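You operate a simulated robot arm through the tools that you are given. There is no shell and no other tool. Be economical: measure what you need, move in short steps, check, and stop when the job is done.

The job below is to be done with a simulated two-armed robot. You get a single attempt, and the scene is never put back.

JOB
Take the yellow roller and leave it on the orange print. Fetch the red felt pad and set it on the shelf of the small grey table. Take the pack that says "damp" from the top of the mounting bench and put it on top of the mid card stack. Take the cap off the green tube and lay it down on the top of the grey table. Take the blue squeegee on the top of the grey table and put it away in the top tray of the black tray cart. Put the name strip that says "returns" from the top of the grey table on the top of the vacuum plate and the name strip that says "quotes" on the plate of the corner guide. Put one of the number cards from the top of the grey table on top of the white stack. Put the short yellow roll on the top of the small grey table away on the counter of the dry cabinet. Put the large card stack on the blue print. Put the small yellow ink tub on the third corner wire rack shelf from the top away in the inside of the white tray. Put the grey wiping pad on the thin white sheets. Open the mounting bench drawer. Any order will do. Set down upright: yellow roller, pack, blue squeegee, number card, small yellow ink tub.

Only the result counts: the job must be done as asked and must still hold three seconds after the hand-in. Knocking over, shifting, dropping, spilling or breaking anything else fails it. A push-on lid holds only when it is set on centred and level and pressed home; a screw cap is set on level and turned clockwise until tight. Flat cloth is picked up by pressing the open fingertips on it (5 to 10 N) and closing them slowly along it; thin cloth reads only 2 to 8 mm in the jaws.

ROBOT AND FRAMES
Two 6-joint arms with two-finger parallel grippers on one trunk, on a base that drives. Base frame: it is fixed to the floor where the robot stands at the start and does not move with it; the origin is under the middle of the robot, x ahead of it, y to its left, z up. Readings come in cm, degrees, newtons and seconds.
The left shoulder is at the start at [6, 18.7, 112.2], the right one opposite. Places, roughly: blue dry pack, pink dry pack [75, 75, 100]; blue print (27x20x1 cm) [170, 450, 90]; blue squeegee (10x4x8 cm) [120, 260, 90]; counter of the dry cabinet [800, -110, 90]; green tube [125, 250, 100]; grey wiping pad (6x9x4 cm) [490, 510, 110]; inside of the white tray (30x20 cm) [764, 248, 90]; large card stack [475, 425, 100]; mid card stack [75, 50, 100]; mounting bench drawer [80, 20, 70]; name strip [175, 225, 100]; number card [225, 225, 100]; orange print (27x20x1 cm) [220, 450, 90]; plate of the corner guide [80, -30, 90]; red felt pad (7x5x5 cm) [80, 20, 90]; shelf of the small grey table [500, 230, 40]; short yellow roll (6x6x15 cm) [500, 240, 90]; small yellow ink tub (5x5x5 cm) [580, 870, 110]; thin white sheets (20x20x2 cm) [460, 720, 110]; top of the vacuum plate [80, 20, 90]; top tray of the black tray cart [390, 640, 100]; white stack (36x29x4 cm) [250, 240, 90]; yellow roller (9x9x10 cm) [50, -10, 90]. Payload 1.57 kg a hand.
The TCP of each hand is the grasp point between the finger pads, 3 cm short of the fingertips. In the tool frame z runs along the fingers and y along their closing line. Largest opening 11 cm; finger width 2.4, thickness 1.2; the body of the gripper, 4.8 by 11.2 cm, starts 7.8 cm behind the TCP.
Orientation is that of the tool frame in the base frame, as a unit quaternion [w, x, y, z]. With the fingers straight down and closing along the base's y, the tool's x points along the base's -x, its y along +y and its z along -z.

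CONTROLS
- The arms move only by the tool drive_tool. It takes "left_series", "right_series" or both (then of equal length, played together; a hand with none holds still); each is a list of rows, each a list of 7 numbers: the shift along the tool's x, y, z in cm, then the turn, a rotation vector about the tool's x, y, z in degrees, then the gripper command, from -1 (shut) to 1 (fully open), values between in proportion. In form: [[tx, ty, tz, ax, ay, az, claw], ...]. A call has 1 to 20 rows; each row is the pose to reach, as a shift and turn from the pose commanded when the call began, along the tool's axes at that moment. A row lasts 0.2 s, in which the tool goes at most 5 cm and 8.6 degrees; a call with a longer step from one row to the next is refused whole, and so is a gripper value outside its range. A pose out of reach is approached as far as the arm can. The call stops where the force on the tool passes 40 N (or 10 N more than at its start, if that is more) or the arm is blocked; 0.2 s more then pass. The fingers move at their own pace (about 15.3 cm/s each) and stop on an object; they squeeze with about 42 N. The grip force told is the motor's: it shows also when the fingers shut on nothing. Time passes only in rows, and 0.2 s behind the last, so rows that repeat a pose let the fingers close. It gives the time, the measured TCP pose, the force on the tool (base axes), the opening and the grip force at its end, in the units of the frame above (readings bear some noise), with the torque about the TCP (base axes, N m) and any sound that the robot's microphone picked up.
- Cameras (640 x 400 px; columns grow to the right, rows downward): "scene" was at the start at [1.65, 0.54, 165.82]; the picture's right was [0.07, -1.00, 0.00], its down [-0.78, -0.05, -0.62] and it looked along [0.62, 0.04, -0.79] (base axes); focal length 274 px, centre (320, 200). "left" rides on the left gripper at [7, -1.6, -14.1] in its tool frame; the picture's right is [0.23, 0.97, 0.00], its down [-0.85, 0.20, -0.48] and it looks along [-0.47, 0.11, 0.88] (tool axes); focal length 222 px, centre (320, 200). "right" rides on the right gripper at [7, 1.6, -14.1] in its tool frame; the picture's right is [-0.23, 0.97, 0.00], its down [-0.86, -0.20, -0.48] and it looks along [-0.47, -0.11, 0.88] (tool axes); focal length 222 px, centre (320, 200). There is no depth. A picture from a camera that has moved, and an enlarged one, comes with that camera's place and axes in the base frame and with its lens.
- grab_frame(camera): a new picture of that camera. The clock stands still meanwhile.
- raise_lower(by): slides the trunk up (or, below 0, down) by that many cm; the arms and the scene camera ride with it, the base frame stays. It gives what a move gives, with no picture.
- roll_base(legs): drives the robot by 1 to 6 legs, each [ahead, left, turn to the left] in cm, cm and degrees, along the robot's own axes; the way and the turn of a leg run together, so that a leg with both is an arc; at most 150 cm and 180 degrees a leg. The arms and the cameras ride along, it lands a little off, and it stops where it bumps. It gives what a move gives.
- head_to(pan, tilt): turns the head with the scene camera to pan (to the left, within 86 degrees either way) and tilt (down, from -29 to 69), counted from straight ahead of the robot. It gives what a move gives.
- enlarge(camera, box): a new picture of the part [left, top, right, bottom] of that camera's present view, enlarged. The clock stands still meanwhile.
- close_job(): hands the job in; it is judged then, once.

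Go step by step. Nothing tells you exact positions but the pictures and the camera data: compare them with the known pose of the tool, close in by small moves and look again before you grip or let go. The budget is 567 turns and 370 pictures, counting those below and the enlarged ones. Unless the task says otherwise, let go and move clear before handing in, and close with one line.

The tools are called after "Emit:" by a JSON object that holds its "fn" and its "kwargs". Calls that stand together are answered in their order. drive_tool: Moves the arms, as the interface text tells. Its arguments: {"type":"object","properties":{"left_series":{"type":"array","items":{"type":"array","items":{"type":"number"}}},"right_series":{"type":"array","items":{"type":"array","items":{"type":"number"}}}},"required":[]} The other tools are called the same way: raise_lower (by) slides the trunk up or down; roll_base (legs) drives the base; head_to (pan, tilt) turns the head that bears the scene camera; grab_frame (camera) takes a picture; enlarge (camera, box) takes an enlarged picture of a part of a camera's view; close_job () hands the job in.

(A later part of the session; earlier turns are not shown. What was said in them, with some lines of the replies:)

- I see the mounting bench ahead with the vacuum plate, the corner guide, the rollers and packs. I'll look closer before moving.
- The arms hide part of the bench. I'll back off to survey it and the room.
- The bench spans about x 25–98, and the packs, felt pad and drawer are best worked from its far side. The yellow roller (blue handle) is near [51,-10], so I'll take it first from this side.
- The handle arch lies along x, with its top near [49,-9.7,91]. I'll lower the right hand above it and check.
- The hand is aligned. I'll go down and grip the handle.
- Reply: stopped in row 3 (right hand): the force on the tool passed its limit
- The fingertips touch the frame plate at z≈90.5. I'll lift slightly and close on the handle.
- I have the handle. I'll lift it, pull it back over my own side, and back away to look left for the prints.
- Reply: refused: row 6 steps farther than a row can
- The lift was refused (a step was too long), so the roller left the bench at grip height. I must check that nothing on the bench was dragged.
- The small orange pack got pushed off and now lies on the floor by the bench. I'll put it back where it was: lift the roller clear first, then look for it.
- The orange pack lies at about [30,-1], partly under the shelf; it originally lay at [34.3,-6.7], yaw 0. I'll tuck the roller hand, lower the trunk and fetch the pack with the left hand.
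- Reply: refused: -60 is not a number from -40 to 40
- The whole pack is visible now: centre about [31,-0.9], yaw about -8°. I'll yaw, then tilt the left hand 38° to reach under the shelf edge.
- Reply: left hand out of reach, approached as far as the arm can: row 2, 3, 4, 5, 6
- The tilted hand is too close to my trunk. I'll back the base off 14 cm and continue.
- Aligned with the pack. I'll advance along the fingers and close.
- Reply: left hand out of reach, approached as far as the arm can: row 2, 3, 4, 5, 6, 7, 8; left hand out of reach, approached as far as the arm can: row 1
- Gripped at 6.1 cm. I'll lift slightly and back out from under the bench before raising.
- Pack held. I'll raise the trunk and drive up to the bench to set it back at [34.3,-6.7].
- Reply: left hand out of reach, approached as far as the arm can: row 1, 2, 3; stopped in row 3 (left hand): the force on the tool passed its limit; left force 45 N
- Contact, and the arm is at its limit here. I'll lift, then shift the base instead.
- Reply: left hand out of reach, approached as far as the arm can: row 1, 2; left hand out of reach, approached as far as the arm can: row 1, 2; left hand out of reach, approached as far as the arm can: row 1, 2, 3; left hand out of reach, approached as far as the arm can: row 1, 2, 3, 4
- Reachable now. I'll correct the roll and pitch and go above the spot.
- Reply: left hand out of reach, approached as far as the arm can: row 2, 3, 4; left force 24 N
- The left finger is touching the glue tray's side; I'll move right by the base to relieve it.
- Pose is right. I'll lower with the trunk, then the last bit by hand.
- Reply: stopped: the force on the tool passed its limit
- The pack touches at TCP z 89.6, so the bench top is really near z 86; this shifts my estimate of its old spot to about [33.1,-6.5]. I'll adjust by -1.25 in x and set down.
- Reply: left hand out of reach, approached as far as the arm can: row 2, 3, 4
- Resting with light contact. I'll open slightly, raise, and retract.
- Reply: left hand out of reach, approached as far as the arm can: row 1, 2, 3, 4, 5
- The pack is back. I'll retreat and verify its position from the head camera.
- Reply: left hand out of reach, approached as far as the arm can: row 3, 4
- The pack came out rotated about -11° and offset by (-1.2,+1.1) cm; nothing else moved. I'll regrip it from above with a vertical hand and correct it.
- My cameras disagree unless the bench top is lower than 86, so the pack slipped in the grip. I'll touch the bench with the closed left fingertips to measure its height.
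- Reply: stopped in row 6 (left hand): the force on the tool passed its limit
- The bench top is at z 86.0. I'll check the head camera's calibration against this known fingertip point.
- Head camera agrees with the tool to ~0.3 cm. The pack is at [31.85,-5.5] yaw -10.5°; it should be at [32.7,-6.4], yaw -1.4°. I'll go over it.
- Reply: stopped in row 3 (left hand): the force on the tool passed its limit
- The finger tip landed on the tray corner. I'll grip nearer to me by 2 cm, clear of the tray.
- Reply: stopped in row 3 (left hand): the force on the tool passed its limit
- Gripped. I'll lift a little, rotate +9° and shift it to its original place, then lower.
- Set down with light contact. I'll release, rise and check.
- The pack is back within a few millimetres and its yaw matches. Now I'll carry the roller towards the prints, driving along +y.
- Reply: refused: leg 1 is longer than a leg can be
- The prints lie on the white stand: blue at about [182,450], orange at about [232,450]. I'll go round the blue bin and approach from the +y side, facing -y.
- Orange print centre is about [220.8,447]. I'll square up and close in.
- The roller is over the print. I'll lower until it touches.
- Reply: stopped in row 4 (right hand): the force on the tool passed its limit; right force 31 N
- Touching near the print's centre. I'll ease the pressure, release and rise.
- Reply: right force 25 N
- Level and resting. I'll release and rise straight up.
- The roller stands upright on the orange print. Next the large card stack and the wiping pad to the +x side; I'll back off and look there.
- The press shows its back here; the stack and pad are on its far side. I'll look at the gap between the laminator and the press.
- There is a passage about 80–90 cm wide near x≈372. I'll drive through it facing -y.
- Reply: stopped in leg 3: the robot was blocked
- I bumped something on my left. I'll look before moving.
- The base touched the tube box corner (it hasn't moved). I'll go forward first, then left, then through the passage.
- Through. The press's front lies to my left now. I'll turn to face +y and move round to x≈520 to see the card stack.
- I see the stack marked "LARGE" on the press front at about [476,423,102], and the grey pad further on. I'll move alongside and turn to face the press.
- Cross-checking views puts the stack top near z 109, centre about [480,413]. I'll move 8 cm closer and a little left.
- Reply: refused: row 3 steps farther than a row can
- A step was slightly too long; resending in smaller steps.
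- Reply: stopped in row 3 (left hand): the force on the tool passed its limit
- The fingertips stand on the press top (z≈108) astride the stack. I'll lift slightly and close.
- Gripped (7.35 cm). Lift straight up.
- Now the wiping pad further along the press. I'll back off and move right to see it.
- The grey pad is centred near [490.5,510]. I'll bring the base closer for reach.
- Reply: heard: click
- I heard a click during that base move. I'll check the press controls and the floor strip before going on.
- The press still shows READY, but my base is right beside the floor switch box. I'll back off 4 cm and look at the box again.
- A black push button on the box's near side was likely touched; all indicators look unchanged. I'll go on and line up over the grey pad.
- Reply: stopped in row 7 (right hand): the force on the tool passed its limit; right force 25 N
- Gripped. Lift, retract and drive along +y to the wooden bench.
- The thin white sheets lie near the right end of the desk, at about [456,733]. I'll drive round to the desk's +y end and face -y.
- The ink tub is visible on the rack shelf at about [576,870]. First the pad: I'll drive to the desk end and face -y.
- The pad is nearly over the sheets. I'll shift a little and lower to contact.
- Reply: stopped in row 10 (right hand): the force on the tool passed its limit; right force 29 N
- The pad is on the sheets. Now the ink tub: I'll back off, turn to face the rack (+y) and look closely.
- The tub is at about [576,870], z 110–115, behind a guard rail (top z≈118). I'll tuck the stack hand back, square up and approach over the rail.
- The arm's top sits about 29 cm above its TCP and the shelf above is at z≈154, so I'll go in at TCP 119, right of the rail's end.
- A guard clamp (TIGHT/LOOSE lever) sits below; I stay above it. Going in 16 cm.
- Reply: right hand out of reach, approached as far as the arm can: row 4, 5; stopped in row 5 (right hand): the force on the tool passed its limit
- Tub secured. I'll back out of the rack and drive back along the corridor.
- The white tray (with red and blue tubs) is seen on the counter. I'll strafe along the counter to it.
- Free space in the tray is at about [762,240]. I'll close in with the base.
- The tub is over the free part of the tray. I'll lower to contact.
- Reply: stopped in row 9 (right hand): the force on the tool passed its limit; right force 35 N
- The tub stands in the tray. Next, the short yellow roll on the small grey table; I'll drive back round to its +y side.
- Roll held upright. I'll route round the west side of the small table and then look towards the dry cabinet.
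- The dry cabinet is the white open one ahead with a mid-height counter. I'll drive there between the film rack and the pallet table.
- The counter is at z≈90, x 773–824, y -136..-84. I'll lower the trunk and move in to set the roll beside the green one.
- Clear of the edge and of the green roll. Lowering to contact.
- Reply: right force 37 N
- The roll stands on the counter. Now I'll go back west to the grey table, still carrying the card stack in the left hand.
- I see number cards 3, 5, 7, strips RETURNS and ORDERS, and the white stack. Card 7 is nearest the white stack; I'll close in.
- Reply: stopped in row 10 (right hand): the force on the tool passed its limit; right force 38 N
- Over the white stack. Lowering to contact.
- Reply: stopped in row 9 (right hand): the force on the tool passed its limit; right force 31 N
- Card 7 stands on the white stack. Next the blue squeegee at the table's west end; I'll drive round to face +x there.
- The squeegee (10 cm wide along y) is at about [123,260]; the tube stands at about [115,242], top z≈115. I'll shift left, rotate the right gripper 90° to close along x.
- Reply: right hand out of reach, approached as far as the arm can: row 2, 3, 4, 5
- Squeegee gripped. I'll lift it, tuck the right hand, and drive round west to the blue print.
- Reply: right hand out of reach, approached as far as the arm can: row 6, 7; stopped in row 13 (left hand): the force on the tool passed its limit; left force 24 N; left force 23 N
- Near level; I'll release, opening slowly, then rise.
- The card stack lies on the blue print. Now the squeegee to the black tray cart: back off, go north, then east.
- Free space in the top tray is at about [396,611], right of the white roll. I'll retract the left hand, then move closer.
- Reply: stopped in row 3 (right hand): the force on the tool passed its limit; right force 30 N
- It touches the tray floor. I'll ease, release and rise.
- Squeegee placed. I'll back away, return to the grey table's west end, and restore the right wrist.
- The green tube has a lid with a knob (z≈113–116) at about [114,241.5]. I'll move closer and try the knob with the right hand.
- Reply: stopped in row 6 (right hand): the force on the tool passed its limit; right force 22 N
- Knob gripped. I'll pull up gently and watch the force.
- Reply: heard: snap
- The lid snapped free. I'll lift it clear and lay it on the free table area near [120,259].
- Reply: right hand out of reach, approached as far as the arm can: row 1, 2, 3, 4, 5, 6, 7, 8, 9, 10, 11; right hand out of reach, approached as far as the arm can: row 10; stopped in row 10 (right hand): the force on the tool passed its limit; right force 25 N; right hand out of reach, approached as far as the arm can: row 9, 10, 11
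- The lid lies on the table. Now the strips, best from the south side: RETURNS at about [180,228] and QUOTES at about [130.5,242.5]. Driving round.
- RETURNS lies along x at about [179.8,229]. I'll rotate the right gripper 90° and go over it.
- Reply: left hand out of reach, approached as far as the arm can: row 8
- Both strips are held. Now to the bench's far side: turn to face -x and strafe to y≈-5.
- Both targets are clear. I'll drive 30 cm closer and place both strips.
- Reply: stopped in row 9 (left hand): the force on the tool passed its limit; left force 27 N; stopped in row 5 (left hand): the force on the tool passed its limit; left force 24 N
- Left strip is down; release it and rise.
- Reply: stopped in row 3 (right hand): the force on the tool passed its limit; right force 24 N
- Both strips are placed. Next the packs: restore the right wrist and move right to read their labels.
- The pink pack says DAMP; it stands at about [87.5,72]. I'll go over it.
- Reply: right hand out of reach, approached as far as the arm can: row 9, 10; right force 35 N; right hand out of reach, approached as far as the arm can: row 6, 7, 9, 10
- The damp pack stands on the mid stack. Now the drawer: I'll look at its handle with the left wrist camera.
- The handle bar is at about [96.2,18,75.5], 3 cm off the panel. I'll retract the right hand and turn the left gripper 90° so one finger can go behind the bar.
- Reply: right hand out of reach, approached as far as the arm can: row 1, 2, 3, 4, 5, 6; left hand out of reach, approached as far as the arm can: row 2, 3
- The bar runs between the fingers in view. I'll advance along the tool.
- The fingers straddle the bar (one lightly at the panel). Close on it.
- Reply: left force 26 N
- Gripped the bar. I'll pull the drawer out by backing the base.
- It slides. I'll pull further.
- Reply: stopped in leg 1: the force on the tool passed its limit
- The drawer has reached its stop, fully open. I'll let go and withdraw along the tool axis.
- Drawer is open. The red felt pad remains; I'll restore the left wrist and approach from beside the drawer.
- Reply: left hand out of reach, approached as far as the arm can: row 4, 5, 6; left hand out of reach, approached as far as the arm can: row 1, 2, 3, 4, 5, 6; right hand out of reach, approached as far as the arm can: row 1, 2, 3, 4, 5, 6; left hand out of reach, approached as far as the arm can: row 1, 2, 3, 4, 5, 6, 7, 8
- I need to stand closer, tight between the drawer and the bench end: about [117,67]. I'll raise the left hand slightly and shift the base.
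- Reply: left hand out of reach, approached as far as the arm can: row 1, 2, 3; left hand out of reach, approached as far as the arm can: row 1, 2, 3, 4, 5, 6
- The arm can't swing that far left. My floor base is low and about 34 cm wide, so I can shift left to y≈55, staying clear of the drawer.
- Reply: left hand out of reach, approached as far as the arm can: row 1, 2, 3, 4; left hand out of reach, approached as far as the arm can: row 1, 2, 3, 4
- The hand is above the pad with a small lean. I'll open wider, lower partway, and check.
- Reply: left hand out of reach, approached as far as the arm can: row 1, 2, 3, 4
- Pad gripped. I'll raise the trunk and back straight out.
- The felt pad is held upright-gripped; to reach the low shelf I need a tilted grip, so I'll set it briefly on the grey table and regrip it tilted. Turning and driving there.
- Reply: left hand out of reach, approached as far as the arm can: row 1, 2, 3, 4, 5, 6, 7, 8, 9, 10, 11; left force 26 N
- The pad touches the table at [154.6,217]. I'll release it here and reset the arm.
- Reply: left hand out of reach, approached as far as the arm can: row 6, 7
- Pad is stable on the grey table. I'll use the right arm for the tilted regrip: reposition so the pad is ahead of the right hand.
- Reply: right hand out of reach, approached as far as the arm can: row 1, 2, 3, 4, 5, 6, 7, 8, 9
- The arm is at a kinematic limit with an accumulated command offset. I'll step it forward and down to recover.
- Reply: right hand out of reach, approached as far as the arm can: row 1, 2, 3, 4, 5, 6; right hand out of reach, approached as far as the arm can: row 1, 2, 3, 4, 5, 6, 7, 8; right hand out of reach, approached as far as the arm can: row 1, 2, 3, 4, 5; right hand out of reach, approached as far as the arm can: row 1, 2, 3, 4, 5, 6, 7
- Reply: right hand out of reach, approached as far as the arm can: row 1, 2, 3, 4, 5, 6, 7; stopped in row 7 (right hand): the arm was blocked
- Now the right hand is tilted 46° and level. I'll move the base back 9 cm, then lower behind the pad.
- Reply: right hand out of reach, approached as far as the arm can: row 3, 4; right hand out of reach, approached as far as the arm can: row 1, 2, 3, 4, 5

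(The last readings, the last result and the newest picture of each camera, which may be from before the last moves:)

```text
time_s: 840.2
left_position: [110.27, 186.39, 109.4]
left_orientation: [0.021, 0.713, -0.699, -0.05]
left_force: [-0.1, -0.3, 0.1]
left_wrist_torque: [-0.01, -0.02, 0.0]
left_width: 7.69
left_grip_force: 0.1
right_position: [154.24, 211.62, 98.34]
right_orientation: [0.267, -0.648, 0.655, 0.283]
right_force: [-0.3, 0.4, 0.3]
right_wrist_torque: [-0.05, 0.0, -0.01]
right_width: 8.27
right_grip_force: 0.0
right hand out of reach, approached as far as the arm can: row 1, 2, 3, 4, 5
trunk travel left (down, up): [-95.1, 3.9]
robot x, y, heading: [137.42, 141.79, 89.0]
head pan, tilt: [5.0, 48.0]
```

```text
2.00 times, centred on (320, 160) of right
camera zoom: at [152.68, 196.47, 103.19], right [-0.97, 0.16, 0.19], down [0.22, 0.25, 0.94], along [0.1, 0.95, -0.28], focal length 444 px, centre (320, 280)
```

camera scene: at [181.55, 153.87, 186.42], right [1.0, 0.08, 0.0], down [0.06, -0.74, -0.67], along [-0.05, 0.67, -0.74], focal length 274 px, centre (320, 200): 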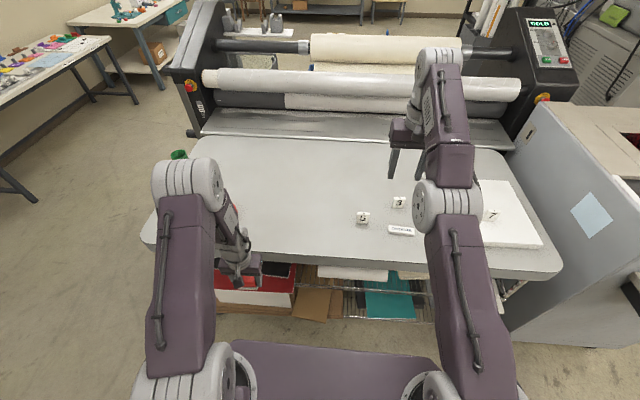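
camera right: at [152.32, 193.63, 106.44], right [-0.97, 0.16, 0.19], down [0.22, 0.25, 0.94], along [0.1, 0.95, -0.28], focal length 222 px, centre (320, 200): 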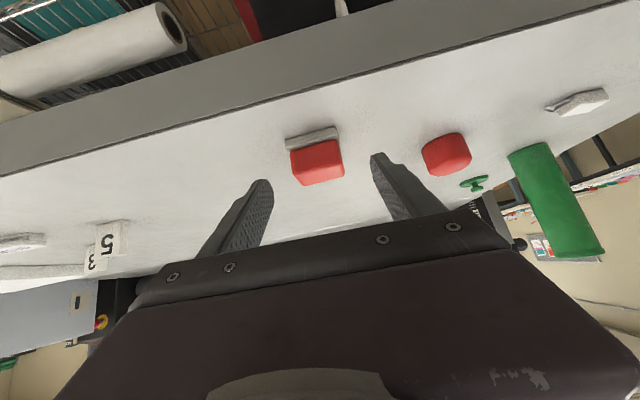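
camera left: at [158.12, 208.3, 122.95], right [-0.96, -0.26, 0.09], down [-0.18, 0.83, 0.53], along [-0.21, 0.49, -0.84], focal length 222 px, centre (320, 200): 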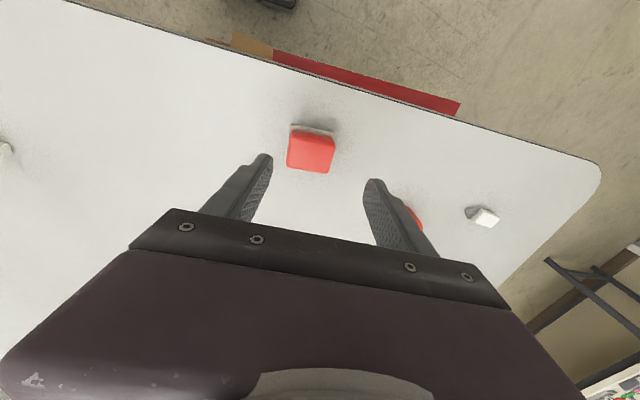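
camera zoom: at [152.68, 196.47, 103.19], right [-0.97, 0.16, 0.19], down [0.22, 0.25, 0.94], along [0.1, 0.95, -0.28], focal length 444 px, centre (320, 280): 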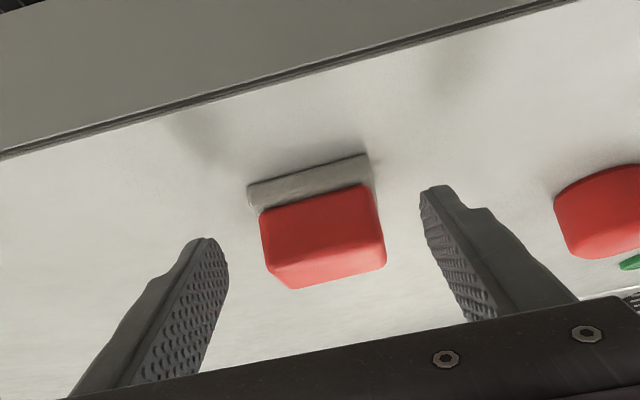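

Emit:
{"fn": "roll_base", "kwargs": {"legs": [[7, 0, 0]]}}

Emit:
{"fn": "drive_tool", "kwargs": {"right_series": [[1, 0.1, 0.2, 0, 0, 0, 0.5], [2, 0.1, 0.4, 0, 0, 0, 0.5], [3, 0.1, 0.7, 0, 0, 0, 0.5], [3.5, 0.1, 0.8, 0, 0, 0, 0.5], [3.5, 0.1, 0.8, 0, 0, 0, 0.5]]}}

Emit:
{"fn": "enlarge", "kwargs": {"camera": "right", "box": [160, 60, 480, 260]}}

```text
time_s: 841.3
left_position: [110.33, 192.58, 109.71]
left_orientation: [0.018, 0.713, -0.699, -0.051]
left_force: [-0.3, 0.0, 0.0]
left_wrist_torque: [0.07, 0.01, 0.01]
left_width: 7.68
left_grip_force: 0.1
right_position: [154.31, 217.75, 98.76]
right_orientation: [0.269, -0.647, 0.654, 0.286]
right_force: [-0.6, -0.3, 0.2]
right_wrist_torque: [-0.01, 0.01, -0.02]
right_width: 8.25
right_grip_force: 0.0
trunk travel left (down, up): [-95.1, 3.9]
robot x, y, heading: [137.52, 148.35, 89.1]
head pan, tilt: [5.0, 48.0]
```

```text
time_s: 842.5
left_position: [110.26, 193.37, 109.35]
left_orientation: [0.02, 0.713, -0.699, -0.049]
left_force: [-0.2, 0.3, 0.0]
left_wrist_torque: [-0.02, -0.02, -0.03]
left_width: 7.7
left_grip_force: 0.0
right_position: [154.09, 216.45, 95.12]
right_orientation: [0.267, -0.648, 0.655, 0.284]
right_force: [0.3, -0.3, -1.1]
right_wrist_torque: [0.03, -0.04, -0.01]
right_width: 8.21
right_grip_force: 0.1
trunk travel left (down, up): [-95.1, 3.9]
robot x, y, heading: [137.31, 148.9, 88.9]
head pan, tilt: [5.0, 48.0]
```

```text
2.00 times, centred on (320, 160) of right
camera zoom: at [152.63, 201.48, 100.06], right [-0.97, 0.16, 0.19], down [0.22, 0.25, 0.94], along [0.1, 0.95, -0.28], focal length 444 px, centre (320, 280)
```

zoom: 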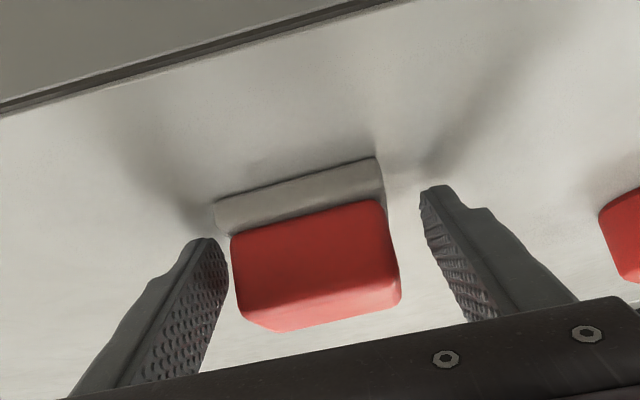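

In place at the pad; closing.

Emit:
{"fn": "drive_tool", "kwargs": {"right_series": [[0, 0, 0, 0, 0, 0, 0.2], [0, 0, 0, 0, 0, 0, -0.2], [0, 0, 0, 0, 0, 0, -0.7], [0, 0, 0, 0, 0, 0, -1], [0, 0, 0, 0, 0, 0, -1]]}}

Emit:
{"fn": "enlarge", "kwargs": {"camera": "right", "box": [160, 60, 480, 260]}}

```text
time_s: 843.7
left_position: [110.29, 193.48, 109.26]
left_orientation: [0.021, 0.713, -0.699, -0.049]
left_force: [-1.4, -0.1, 0.1]
left_wrist_torque: [-0.01, 0.01, 0.0]
left_width: 7.72
left_grip_force: 0.1
right_position: [154.24, 216.57, 95.05]
right_orientation: [0.266, -0.648, 0.655, 0.283]
right_force: [0.0, 0.1, -0.1]
right_wrist_torque: [-0.01, 0.01, -0.01]
right_width: 6.09
right_grip_force: 41.5
trunk travel left (down, up): [-95.1, 3.9]
robot x, y, heading: [137.01, 148.75, 89.1]
head pan, tilt: [5.0, 48.0]
```

```text
2.00 times, centred on (320, 160) of right
camera zoom: at [152.63, 201.56, 100.01], right [-0.97, 0.16, 0.19], down [0.22, 0.25, 0.94], along [0.1, 0.95, -0.28], focal length 444 px, centre (320, 280)
```

zoom: 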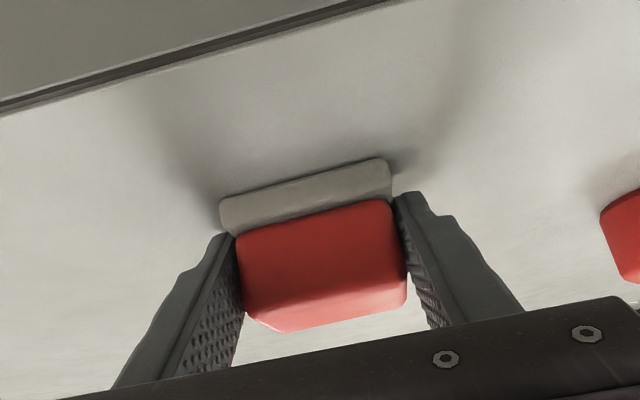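

Regripped tilted (46°). I'll lift, back out, and carry it to the +y side of the small grey table.

Emit:
{"fn": "raise_lower", "kwargs": {"by": 3.8}}

Emit:
{"fn": "roll_base", "kwargs": {"legs": [[-20, 0, 0], [0, 0, -89]]}}

Emit:
{"fn": "grab_frame", "kwargs": {"camera": "scene"}}

```text
time_s: 844.5
left_position: [110.26, 193.43, 113.09]
left_orientation: [0.022, 0.712, -0.7, -0.049]
left_force: [-0.2, -0.3, -0.5]
left_wrist_torque: [0.01, -0.01, 0.04]
left_width: 7.71
left_grip_force: 0.1
right_position: [154.3, 216.59, 98.79]
right_orientation: [0.266, -0.648, 0.655, 0.283]
right_force: [-0.3, -0.5, -1.0]
right_wrist_torque: [-0.02, -0.01, 0.01]
right_width: 6.11
right_grip_force: 42.0
trunk travel left (down, up): [-98.9, 0.1]
robot x, y, heading: [137.01, 148.83, 89.0]
head pan, tilt: [5.0, 48.0]
```

```text
time_s: 849.8
left_position: [180.95, 156.57, 113.17]
left_orientation: [0.019, -0.021, 0.998, 0.049]
left_force: [0.4, -0.3, 0.1]
left_wrist_torque: [-0.04, 0.01, 0.02]
left_width: 7.7
left_grip_force: 0.0
right_position: [205.12, 113.07, 98.85]
right_orientation: [0.389, -0.005, 0.921, 0.016]
right_force: [-0.2, 0.0, -1.3]
right_wrist_torque: [-0.05, 0.01, 0.0]
right_width: 6.07
right_grip_force: 42.3
trunk travel left (down, up): [-98.9, 0.1]
robot x, y, heading: [137.06, 128.68, 0.3]
head pan, tilt: [5.0, 48.0]
```

```text
82 pictures are left
camera scene: at [138.75, 129.41, 190.22], right [0.09, -1.0, 0.0], down [-0.74, -0.07, -0.67], along [0.67, 0.06, -0.74], focal length 274 px, centre (320, 200)
```

scene: 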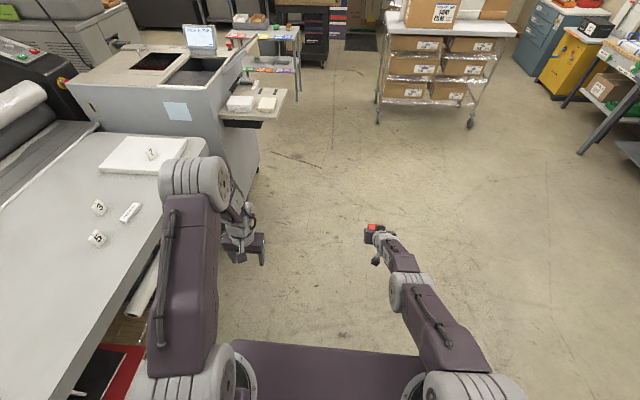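

Emit:
{"fn": "roll_base", "kwargs": {"legs": [[145, 0, 0], [102, 0, 0]]}}

Emit:
{"fn": "roll_base", "kwargs": {"legs": [[0, 100, 0], [0, 102, 0]]}}

Emit:
{"fn": "head_to", "kwargs": {"pan": -25, "tilt": 40}}

Emit:
{"fn": "grab_frame", "kwargs": {"camera": "scene"}}

```text
time_s: 862.0
left_position: [429.49, 157.36, 113.05]
left_orientation: [0.021, -0.019, 0.998, 0.051]
left_force: [-0.1, -0.7, 0.5]
left_wrist_torque: [0.01, -0.04, 0.01]
left_width: 7.69
left_grip_force: 0.0
right_position: [453.61, 113.92, 98.89]
right_orientation: [0.389, -0.004, 0.921, 0.015]
right_force: [-1.1, -0.2, -0.5]
right_wrist_torque: [0.04, 0.03, -0.02]
right_width: 6.09
right_grip_force: 41.7
trunk travel left (down, up): [-98.9, 0.1]
robot x, y, heading: [385.45, 129.91, 0.2]
head pan, tilt: [5.0, 48.0]
```

```text
time_s: 872.0
left_position: [427.84, 357.41, 113.1]
left_orientation: [0.019, -0.021, 0.998, 0.051]
left_force: [0.2, 0.0, -0.6]
left_wrist_torque: [0.0, -0.01, -0.02]
left_width: 7.7
left_grip_force: 0.1
right_position: [452.17, 314.25, 98.85]
right_orientation: [0.388, -0.006, 0.921, 0.018]
right_force: [0.9, 0.5, -1.2]
right_wrist_torque: [0.01, -0.02, 0.0]
right_width: 6.06
right_grip_force: 42.2
trunk travel left (down, up): [-98.9, 0.1]
robot x, y, heading: [384.14, 329.95, 0.2]
head pan, tilt: [5.0, 48.0]
```

```text
time_s: 872.9
left_position: [427.85, 357.63, 113.16]
left_orientation: [0.019, -0.022, 0.998, 0.049]
left_force: [0.3, 0.2, 0.0]
left_wrist_torque: [0.01, -0.02, -0.02]
left_width: 7.71
left_grip_force: 0.0
right_position: [452.1, 314.35, 98.78]
right_orientation: [0.388, -0.006, 0.921, 0.016]
right_force: [-0.4, -0.4, -0.4]
right_wrist_torque: [0.0, 0.01, -0.01]
right_width: 6.04
right_grip_force: 42.2
trunk travel left (down, up): [-98.9, 0.1]
robot x, y, heading: [383.73, 329.87, 0.5]
head pan, tilt: [-25.0, 40.0]
```

```text
81 pictures are left
camera scene: at [385.67, 326.25, 191.37], right [-0.42, -0.91, 0.0], down [-0.59, 0.27, -0.77], along [0.7, -0.32, -0.64], focal length 274 px, centre (320, 200)
```

scene: 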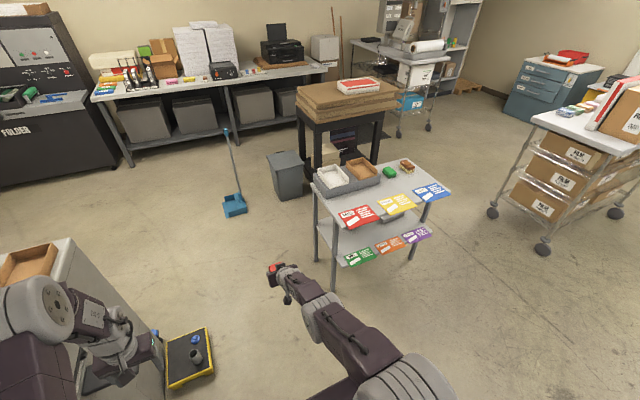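

The shelf is free except for cards on its west edge. I'll move to [500,322], turn to face -y, and line up.

Emit:
{"fn": "roll_base", "kwargs": {"legs": [[116, -6, 0], [0, 0, -90], [0, 26, 0]]}}

Emit:
{"fn": "head_to", "kwargs": {"pan": -10, "tilt": 55}}

Emit:
{"fn": "grab_frame", "kwargs": {"camera": "scene"}}

```text
time_s: 884.1
left_position: [556.46, 283.37, 113.21]
left_orientation: [0.05, 0.677, 0.734, 0.024]
left_force: [-0.4, 0.6, -0.7]
left_wrist_torque: [-0.01, -0.03, 0.02]
left_width: 7.71
left_grip_force: 0.1
right_position: [514.16, 257.59, 98.88]
right_orientation: [0.292, 0.635, 0.667, -0.257]
right_force: [-0.1, 0.5, 0.6]
right_wrist_torque: [0.01, -0.02, 0.01]
right_width: 6.06
right_grip_force: 42.2
trunk travel left (down, up): [-98.9, 0.1]
robot x, y, heading: [527.59, 326.07, -87.4]
head pan, tilt: [-25.0, 40.0]
```

```text
time_s: 884.9
left_position: [556.82, 283.56, 113.07]
left_orientation: [0.048, 0.676, 0.735, 0.022]
left_force: [0.3, -0.6, 0.4]
left_wrist_torque: [-0.01, 0.02, -0.02]
left_width: 7.71
left_grip_force: 0.0
right_position: [514.4, 257.56, 99.03]
right_orientation: [0.291, 0.634, 0.669, -0.257]
right_force: [-0.2, 0.4, -0.6]
right_wrist_torque: [0.02, -0.01, 0.02]
right_width: 6.09
right_grip_force: 42.2
trunk travel left (down, up): [-98.9, 0.1]
robot x, y, heading: [527.72, 326.24, -87.4]
head pan, tilt: [-10.0, 55.0]
```

```text
80 pictures are left
camera scene: at [526.27, 325.34, 189.3], right [-0.99, 0.13, 0.0], down [0.11, 0.81, -0.57], along [-0.07, -0.57, -0.82], focal length 274 px, centre (320, 200)
```

scene: 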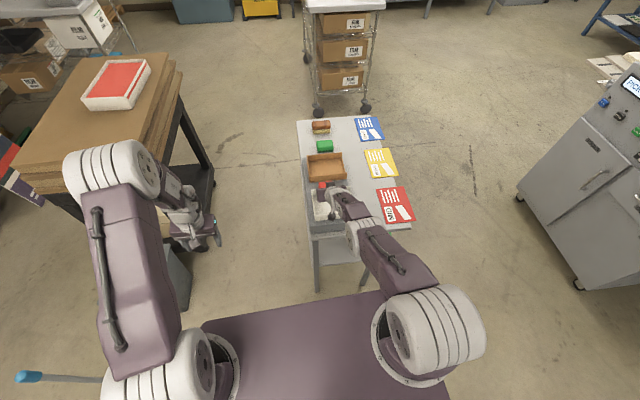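

Emit:
{"fn": "roll_base", "kwargs": {"legs": [[0, 0, -2.6], [-28, 0, 0]]}}

Emit:
{"fn": "raise_lower", "kwargs": {"by": -40}}

Emit:
{"fn": "grab_frame", "kwargs": {"camera": "scene"}}

Emit:
{"fn": "grab_frame", "kwargs": {"camera": "right"}}

```text
time_s: 887.3
left_position: [554.98, 310.03, 113.0]
left_orientation: [0.048, 0.692, 0.72, 0.022]
left_force: [-0.2, -0.4, 0.2]
left_wrist_torque: [0.02, 0.0, 0.03]
left_width: 7.67
left_grip_force: 0.0
right_position: [511.59, 286.05, 98.67]
right_orientation: [0.286, 0.648, 0.655, -0.262]
right_force: [0.1, -0.4, -0.8]
right_wrist_torque: [-0.01, 0.02, 0.02]
right_width: 6.08
right_grip_force: 41.8
trunk travel left (down, up): [-98.9, 0.1]
robot x, y, heading: [527.44, 354.25, -90.0]
head pan, tilt: [-10.0, 55.0]
```

```text
time_s: 891.1
left_position: [554.86, 310.25, 73.04]
left_orientation: [0.05, 0.692, 0.72, 0.021]
left_force: [0.0, -0.1, -0.2]
left_wrist_torque: [-0.01, 0.01, -0.04]
left_width: 7.71
left_grip_force: 0.0
right_position: [511.51, 286.12, 58.94]
right_orientation: [0.285, 0.649, 0.655, -0.263]
right_force: [0.1, 0.2, -0.7]
right_wrist_torque: [0.01, 0.01, -0.01]
right_width: 6.08
right_grip_force: 42.2
trunk travel left (down, up): [-58.9, 40.1]
robot x, y, heading: [527.0, 354.59, -89.9]
head pan, tilt: [-10.0, 55.0]
```

```text
79 pictures are left
camera scene: at [526.08, 353.36, 149.3], right [-0.99, 0.17, 0.0], down [0.14, 0.81, -0.57], along [-0.1, -0.57, -0.82], focal length 274 px, centre (320, 200)
```

scene: 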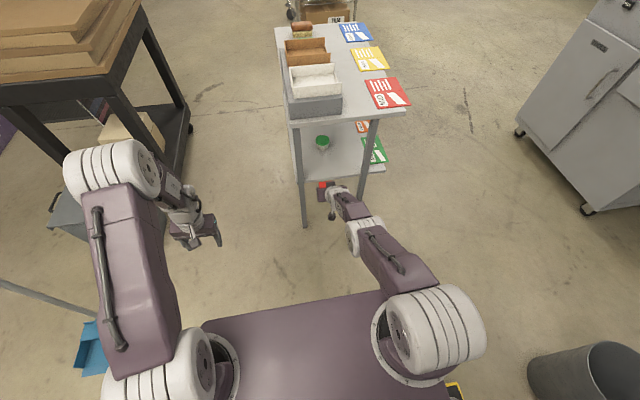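

```text
78 pictures are left
camera right: at [512.62, 301.15, 63.83], right [0.97, -0.14, 0.19], down [-0.22, -0.26, 0.94], along [-0.08, -0.96, -0.28], focal length 222 px, centre (320, 200)
```

right: 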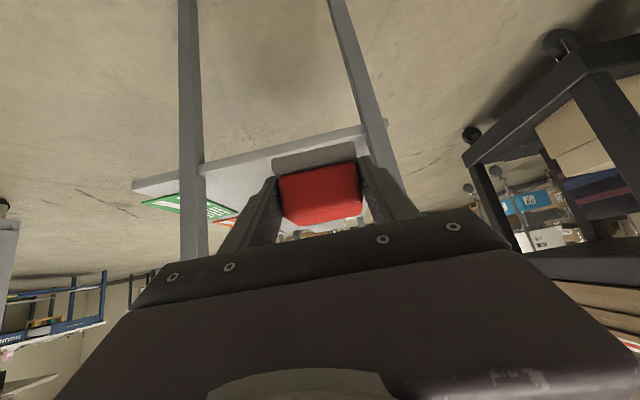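

The shelf edge is at y≈270, z≈46, with legs at x≈490 and 519. I'll line up at x≈504.5, lower a little more and move in.

Emit:
{"fn": "roll_base", "kwargs": {"legs": [[0, -7, 0]]}}

Emit:
{"fn": "raise_lower", "kwargs": {"by": -6}}

Emit:
{"fn": "roll_base", "kwargs": {"legs": [[12, 0, 0]]}}

Emit:
{"fn": "grab_frame", "kwargs": {"camera": "right"}}

Emit:
{"fn": "enlarge", "kwargs": {"camera": "scene", "box": [240, 80, 440, 220]}}

```text
time_s: 892.1
left_position: [547.74, 310.3, 73.13]
left_orientation: [0.049, 0.692, 0.72, 0.022]
left_force: [-1.1, -0.6, 0.1]
left_wrist_torque: [0.02, -0.04, -0.03]
left_width: 7.71
left_grip_force: 0.1
right_position: [504.26, 286.19, 58.87]
right_orientation: [0.286, 0.648, 0.654, -0.263]
right_force: [0.0, -0.4, -0.1]
right_wrist_torque: [-0.01, 0.0, 0.01]
right_width: 6.07
right_grip_force: 42.4
trunk travel left (down, up): [-58.9, 40.1]
robot x, y, heading: [519.9, 354.56, -89.9]
head pan, tilt: [-10.0, 55.0]
```

```text
time_s: 893.1
left_position: [547.75, 310.21, 67.03]
left_orientation: [0.05, 0.693, 0.719, 0.021]
left_force: [0.1, 0.4, -0.2]
left_wrist_torque: [-0.01, 0.01, -0.01]
left_width: 7.7
left_grip_force: 0.1
right_position: [504.45, 286.14, 52.91]
right_orientation: [0.285, 0.649, 0.654, -0.265]
right_force: [0.4, 0.2, 0.4]
right_wrist_torque: [-0.01, -0.05, 0.02]
right_width: 6.07
right_grip_force: 41.9
trunk travel left (down, up): [-52.9, 46.1]
robot x, y, heading: [519.79, 354.17, -89.7]
head pan, tilt: [-10.0, 55.0]
```

```text
time_s: 894.4
left_position: [547.75, 297.81, 67.07]
left_orientation: [0.049, 0.692, 0.72, 0.022]
left_force: [-0.1, 0.0, 1.3]
left_wrist_torque: [0.03, 0.02, 0.0]
left_width: 7.71
left_grip_force: 0.0
right_position: [504.4, 273.87, 52.75]
right_orientation: [0.285, 0.649, 0.654, -0.263]
right_force: [0.7, -0.4, -0.6]
right_wrist_torque: [0.03, 0.0, 0.02]
right_width: 6.06
right_grip_force: 41.6
trunk travel left (down, up): [-52.9, 46.1]
robot x, y, heading: [520.63, 341.89, -89.8]
head pan, tilt: [-10.0, 55.0]
```

```text
77 pictures are left
camera right: at [505.56, 288.9, 57.76], right [0.97, -0.14, 0.19], down [-0.22, -0.26, 0.94], along [-0.08, -0.96, -0.28], focal length 222 px, centre (320, 200)
```

right: 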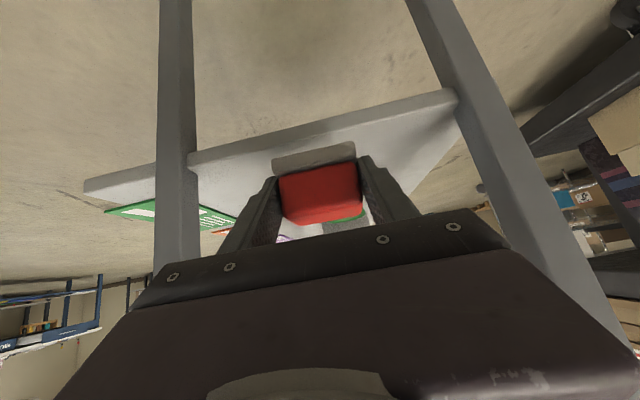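

```text
2.86 times, centred on (340, 150) of scene
camera zoom: at [519.07, 340.98, 143.3], right [-0.99, 0.17, 0.0], down [0.14, 0.81, -0.57], along [-0.1, -0.56, -0.82], focal length 782 px, centre (263, 343)
```

zoom: 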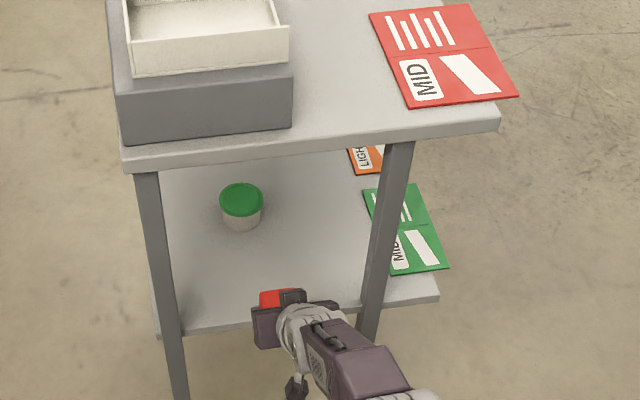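

Emit:
{"fn": "roll_base", "kwargs": {"legs": [[10, 0, 0]]}}

Emit:
{"fn": "raise_lower", "kwargs": {"by": -2.5}}

Emit:
{"fn": "enlarge", "kwargs": {"camera": "right", "box": [160, 60, 480, 260]}}

```text
time_s: 895.5
left_position: [547.82, 287.85, 66.87]
left_orientation: [0.048, 0.692, 0.72, 0.022]
left_force: [0.2, 0.2, -0.7]
left_wrist_torque: [0.02, 0.03, 0.0]
left_width: 7.71
left_grip_force: 0.0
right_position: [504.44, 263.75, 52.73]
right_orientation: [0.285, 0.649, 0.654, -0.263]
right_force: [-0.7, 0.3, -1.1]
right_wrist_torque: [-0.01, 0.01, 0.01]
right_width: 6.07
right_grip_force: 42.4
trunk travel left (down, up): [-52.9, 46.1]
robot x, y, heading: [520.08, 331.85, -90.1]
head pan, tilt: [-10.0, 55.0]
```

```text
time_s: 896.2
left_position: [547.88, 288.02, 64.69]
left_orientation: [0.05, 0.692, 0.72, 0.022]
left_force: [-0.1, 0.6, 0.1]
left_wrist_torque: [0.02, -0.01, -0.02]
left_width: 7.69
left_grip_force: 0.1
right_position: [504.48, 264.08, 50.42]
right_orientation: [0.286, 0.649, 0.654, -0.264]
right_force: [0.3, 1.3, -0.9]
right_wrist_torque: [-0.01, 0.01, -0.03]
right_width: 6.07
right_grip_force: 41.7
trunk travel left (down, up): [-50.4, 48.6]
robot x, y, heading: [519.93, 332.3, -89.9]
head pan, tilt: [-10.0, 55.0]
```

```text
2.00 times, centred on (320, 160) of right
camera zoom: at [505.59, 278.93, 55.35], right [0.97, -0.14, 0.19], down [-0.22, -0.26, 0.94], along [-0.08, -0.96, -0.28], focal length 444 px, centre (320, 280)
```

zoom: 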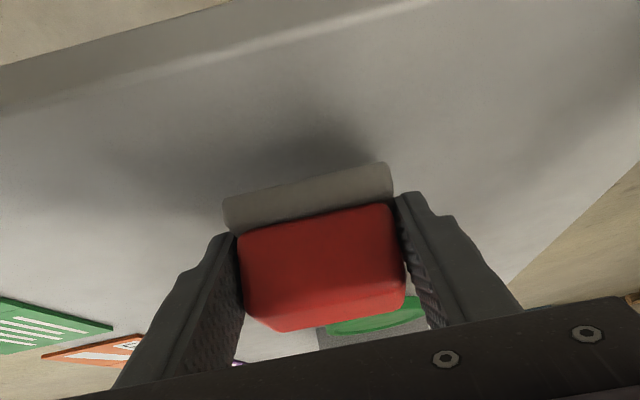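

Emit:
{"fn": "raise_lower", "kwargs": {"by": -1.2}}

Emit:
{"fn": "raise_lower", "kwargs": {"by": -0.8}}

Emit:
{"fn": "enlarge", "kwargs": {"camera": "right", "box": [160, 60, 480, 260]}}

```text
time_s: 896.8
left_position: [547.78, 287.96, 63.33]
left_orientation: [0.05, 0.692, 0.72, 0.022]
left_force: [0.1, 0.4, 0.3]
left_wrist_torque: [-0.02, 0.01, -0.01]
left_width: 7.69
left_grip_force: 0.0
right_position: [504.51, 263.95, 49.15]
right_orientation: [0.286, 0.648, 0.654, -0.264]
right_force: [-0.2, -0.5, -1.3]
right_wrist_torque: [0.0, 0.01, 0.0]
right_width: 6.04
right_grip_force: 41.7
trunk travel left (down, up): [-49.2, 49.8]
robot x, y, heading: [520.8, 332.38, -89.8]
head pan, tilt: [-10.0, 55.0]
```

```text
time_s: 897.4
left_position: [547.88, 287.9, 62.59]
left_orientation: [0.049, 0.692, 0.72, 0.022]
left_force: [-0.7, -0.3, 0.2]
left_wrist_torque: [0.01, 0.03, -0.01]
left_width: 7.69
left_grip_force: 0.1
right_position: [504.51, 263.89, 48.39]
right_orientation: [0.285, 0.649, 0.654, -0.264]
right_force: [0.0, -0.5, -1.2]
right_wrist_torque: [0.01, 0.01, 0.03]
right_width: 6.08
right_grip_force: 42.1
trunk travel left (down, up): [-48.4, 50.6]
robot x, y, heading: [520.18, 332.07, -89.7]
head pan, tilt: [-10.0, 55.0]
```

```text
2.00 times, centred on (320, 160) of right
camera zoom: at [505.59, 278.92, 53.33], right [0.97, -0.14, 0.19], down [-0.22, -0.26, 0.94], along [-0.08, -0.96, -0.28], focal length 444 px, centre (320, 280)
```

zoom: 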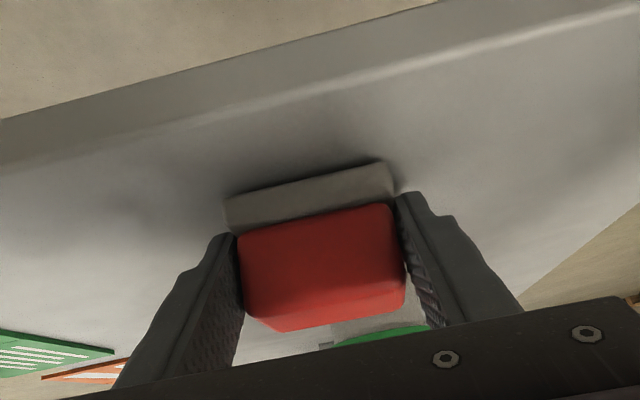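

Emit:
{"fn": "drive_tool", "kwargs": {"right_series": [[0.3, 0, 0.3, 0, 0, 0, -1], [0.6, 0, 0.6, 0, 0, 0, -1], [0.9, 0, 0.9, 0, 0, 0, -1], [1.2, 0, 1.2, 0, 0, 0, -1], [1.5, 0, 1.5, 0, 0, 0, -1], [1.8, 0, 1.8, 0, 0, 0, -1], [2.1, 0, 2.1, 0, 0, 0, -1]]}}

Emit:
{"fn": "enlarge", "kwargs": {"camera": "right", "box": [160, 60, 480, 260]}}

```text
time_s: 898.9
left_position: [547.92, 288.02, 62.55]
left_orientation: [0.05, 0.692, 0.72, 0.021]
left_force: [0.4, -0.1, 0.3]
left_wrist_torque: [0.01, -0.02, -0.02]
left_width: 7.7
left_grip_force: 0.0
right_position: [504.61, 264.06, 48.02]
right_orientation: [0.296, 0.644, 0.651, -0.273]
right_force: [0.2, -2.7, 11.7]
right_wrist_torque: [0.04, 0.37, 0.11]
right_width: 6.06
right_grip_force: 42.0
right hand out of reach, approached as far as the arm can: row 2, 3, 4, 5, 6, 7
trunk travel left (down, up): [-48.4, 50.6]
robot x, y, heading: [520.52, 332.17, -89.6]
head pan, tilt: [-10.0, 55.0]
stopped in row 7 (right hand): the force on the tool passed its limit (the readings are from after the stop); the commanded pose is now the measured one
```

```text
2.00 times, centred on (320, 160) of right
camera zoom: at [505.63, 279.25, 52.49], right [0.97, -0.13, 0.19], down [-0.22, -0.23, 0.95], along [-0.08, -0.96, -0.25], focal length 444 px, centre (320, 280)
```

zoom: 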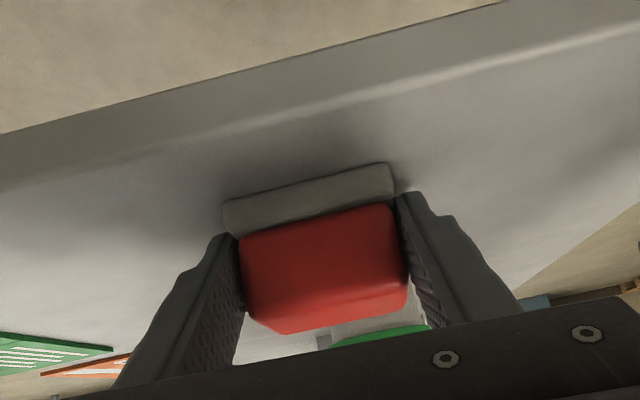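

Contact. Release and back straight out.

Emit:
{"fn": "drive_tool", "kwargs": {"right_series": [[0, 0, 0, 0, 0, 0, -0.2], [0, 0, 0, 0, 0, 0, 0.2], [0, 0, 0, 0, 0, 0, 0.45], [0, 0, 0, 0, 0, 0, 0.45]]}}

Emit:
{"fn": "roll_base", "kwargs": {"legs": [[-16, 0, 0]]}}

Emit:
{"fn": "grab_frame", "kwargs": {"camera": "right"}}

Emit:
{"fn": "enlarge", "kwargs": {"camera": "scene", "box": [240, 80, 440, 220]}}

```text
time_s: 899.9
left_position: [548.06, 288.05, 62.69]
left_orientation: [0.048, 0.691, 0.721, 0.019]
left_force: [-0.1, 1.2, -0.2]
left_wrist_torque: [0.03, 0.01, -0.02]
left_width: 7.69
left_grip_force: 0.0
right_position: [504.71, 264.2, 48.06]
right_orientation: [0.295, 0.644, 0.651, -0.273]
right_force: [13.3, -5.9, 19.7]
right_wrist_torque: [-0.48, 0.31, 0.41]
right_width: 6.74
right_grip_force: 0.1
trunk travel left (down, up): [-48.4, 50.6]
robot x, y, heading: [520.23, 332.05, -90.1]
head pan, tilt: [-10.0, 55.0]
```

```text
time_s: 901.3
left_position: [547.99, 303.88, 62.72]
left_orientation: [0.05, 0.691, 0.721, 0.022]
left_force: [0.2, 0.4, 0.2]
left_wrist_torque: [-0.01, -0.01, 0.01]
left_width: 7.7
left_grip_force: 0.0
right_position: [504.73, 280.24, 47.6]
right_orientation: [0.294, 0.645, 0.652, -0.271]
right_force: [-0.2, 0.2, 0.9]
right_wrist_torque: [0.01, 0.02, 0.01]
right_width: 7.98
right_grip_force: 0.0
trunk travel left (down, up): [-48.4, 50.6]
robot x, y, heading: [520.06, 348.16, -89.7]
head pan, tilt: [-10.0, 55.0]
```

```text
72 pictures are left
camera right: at [505.63, 295.27, 52.3], right [0.97, -0.13, 0.19], down [-0.22, -0.24, 0.95], along [-0.08, -0.96, -0.26], focal length 222 px, centre (320, 200)
```

right: 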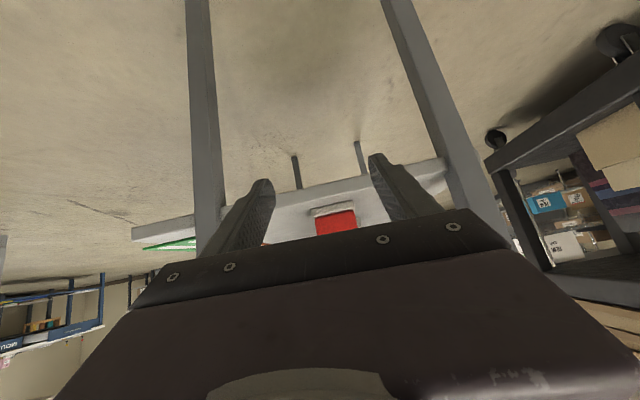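

```text
2.86 times, centred on (340, 150) of scene
camera zoom: at [519.03, 347.04, 138.8], right [-0.99, 0.17, 0.0], down [0.14, 0.81, -0.57], along [-0.1, -0.57, -0.82], focal length 782 px, centre (263, 343)
```

zoom: 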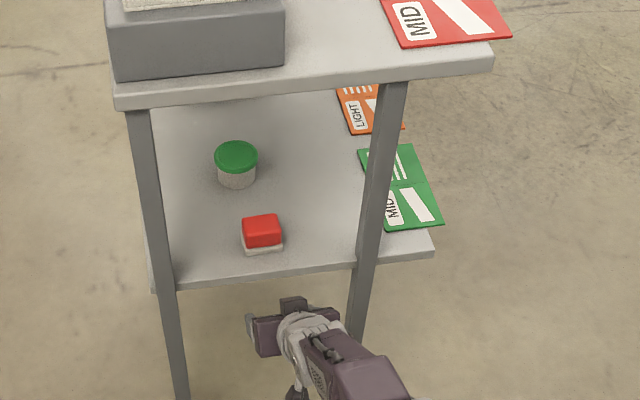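

Everything on the list is now done; I'll move clear of the table and hand in.

Emit:
{"fn": "roll_base", "kwargs": {"legs": [[-8, 0, 0]]}}

Emit:
{"fn": "close_job", "kwargs": {}}

```text
time_s: 902.4
left_position: [547.81, 311.88, 62.67]
left_orientation: [0.05, 0.691, 0.721, 0.022]
left_force: [-0.1, 1.0, 1.0]
left_wrist_torque: [-0.02, 0.0, -0.03]
left_width: 7.72
left_grip_force: 0.0
right_position: [504.53, 288.27, 47.69]
right_orientation: [0.294, 0.645, 0.652, -0.27]
right_force: [-0.2, 0.4, -0.1]
right_wrist_torque: [-0.02, -0.01, -0.03]
right_width: 7.97
right_grip_force: 0.1
trunk travel left (down, up): [-48.4, 50.6]
robot x, y, heading: [520.25, 356.05, -89.7]
head pan, tilt: [-10.0, 55.0]
```

```text
The job is handed in.
```

All the requested tasks are done and handed in, but I knocked the orange pad off the bench with the roller (put back within about 1 cm), and my base set off a click beside the press's floor switch box, where I saw no change.
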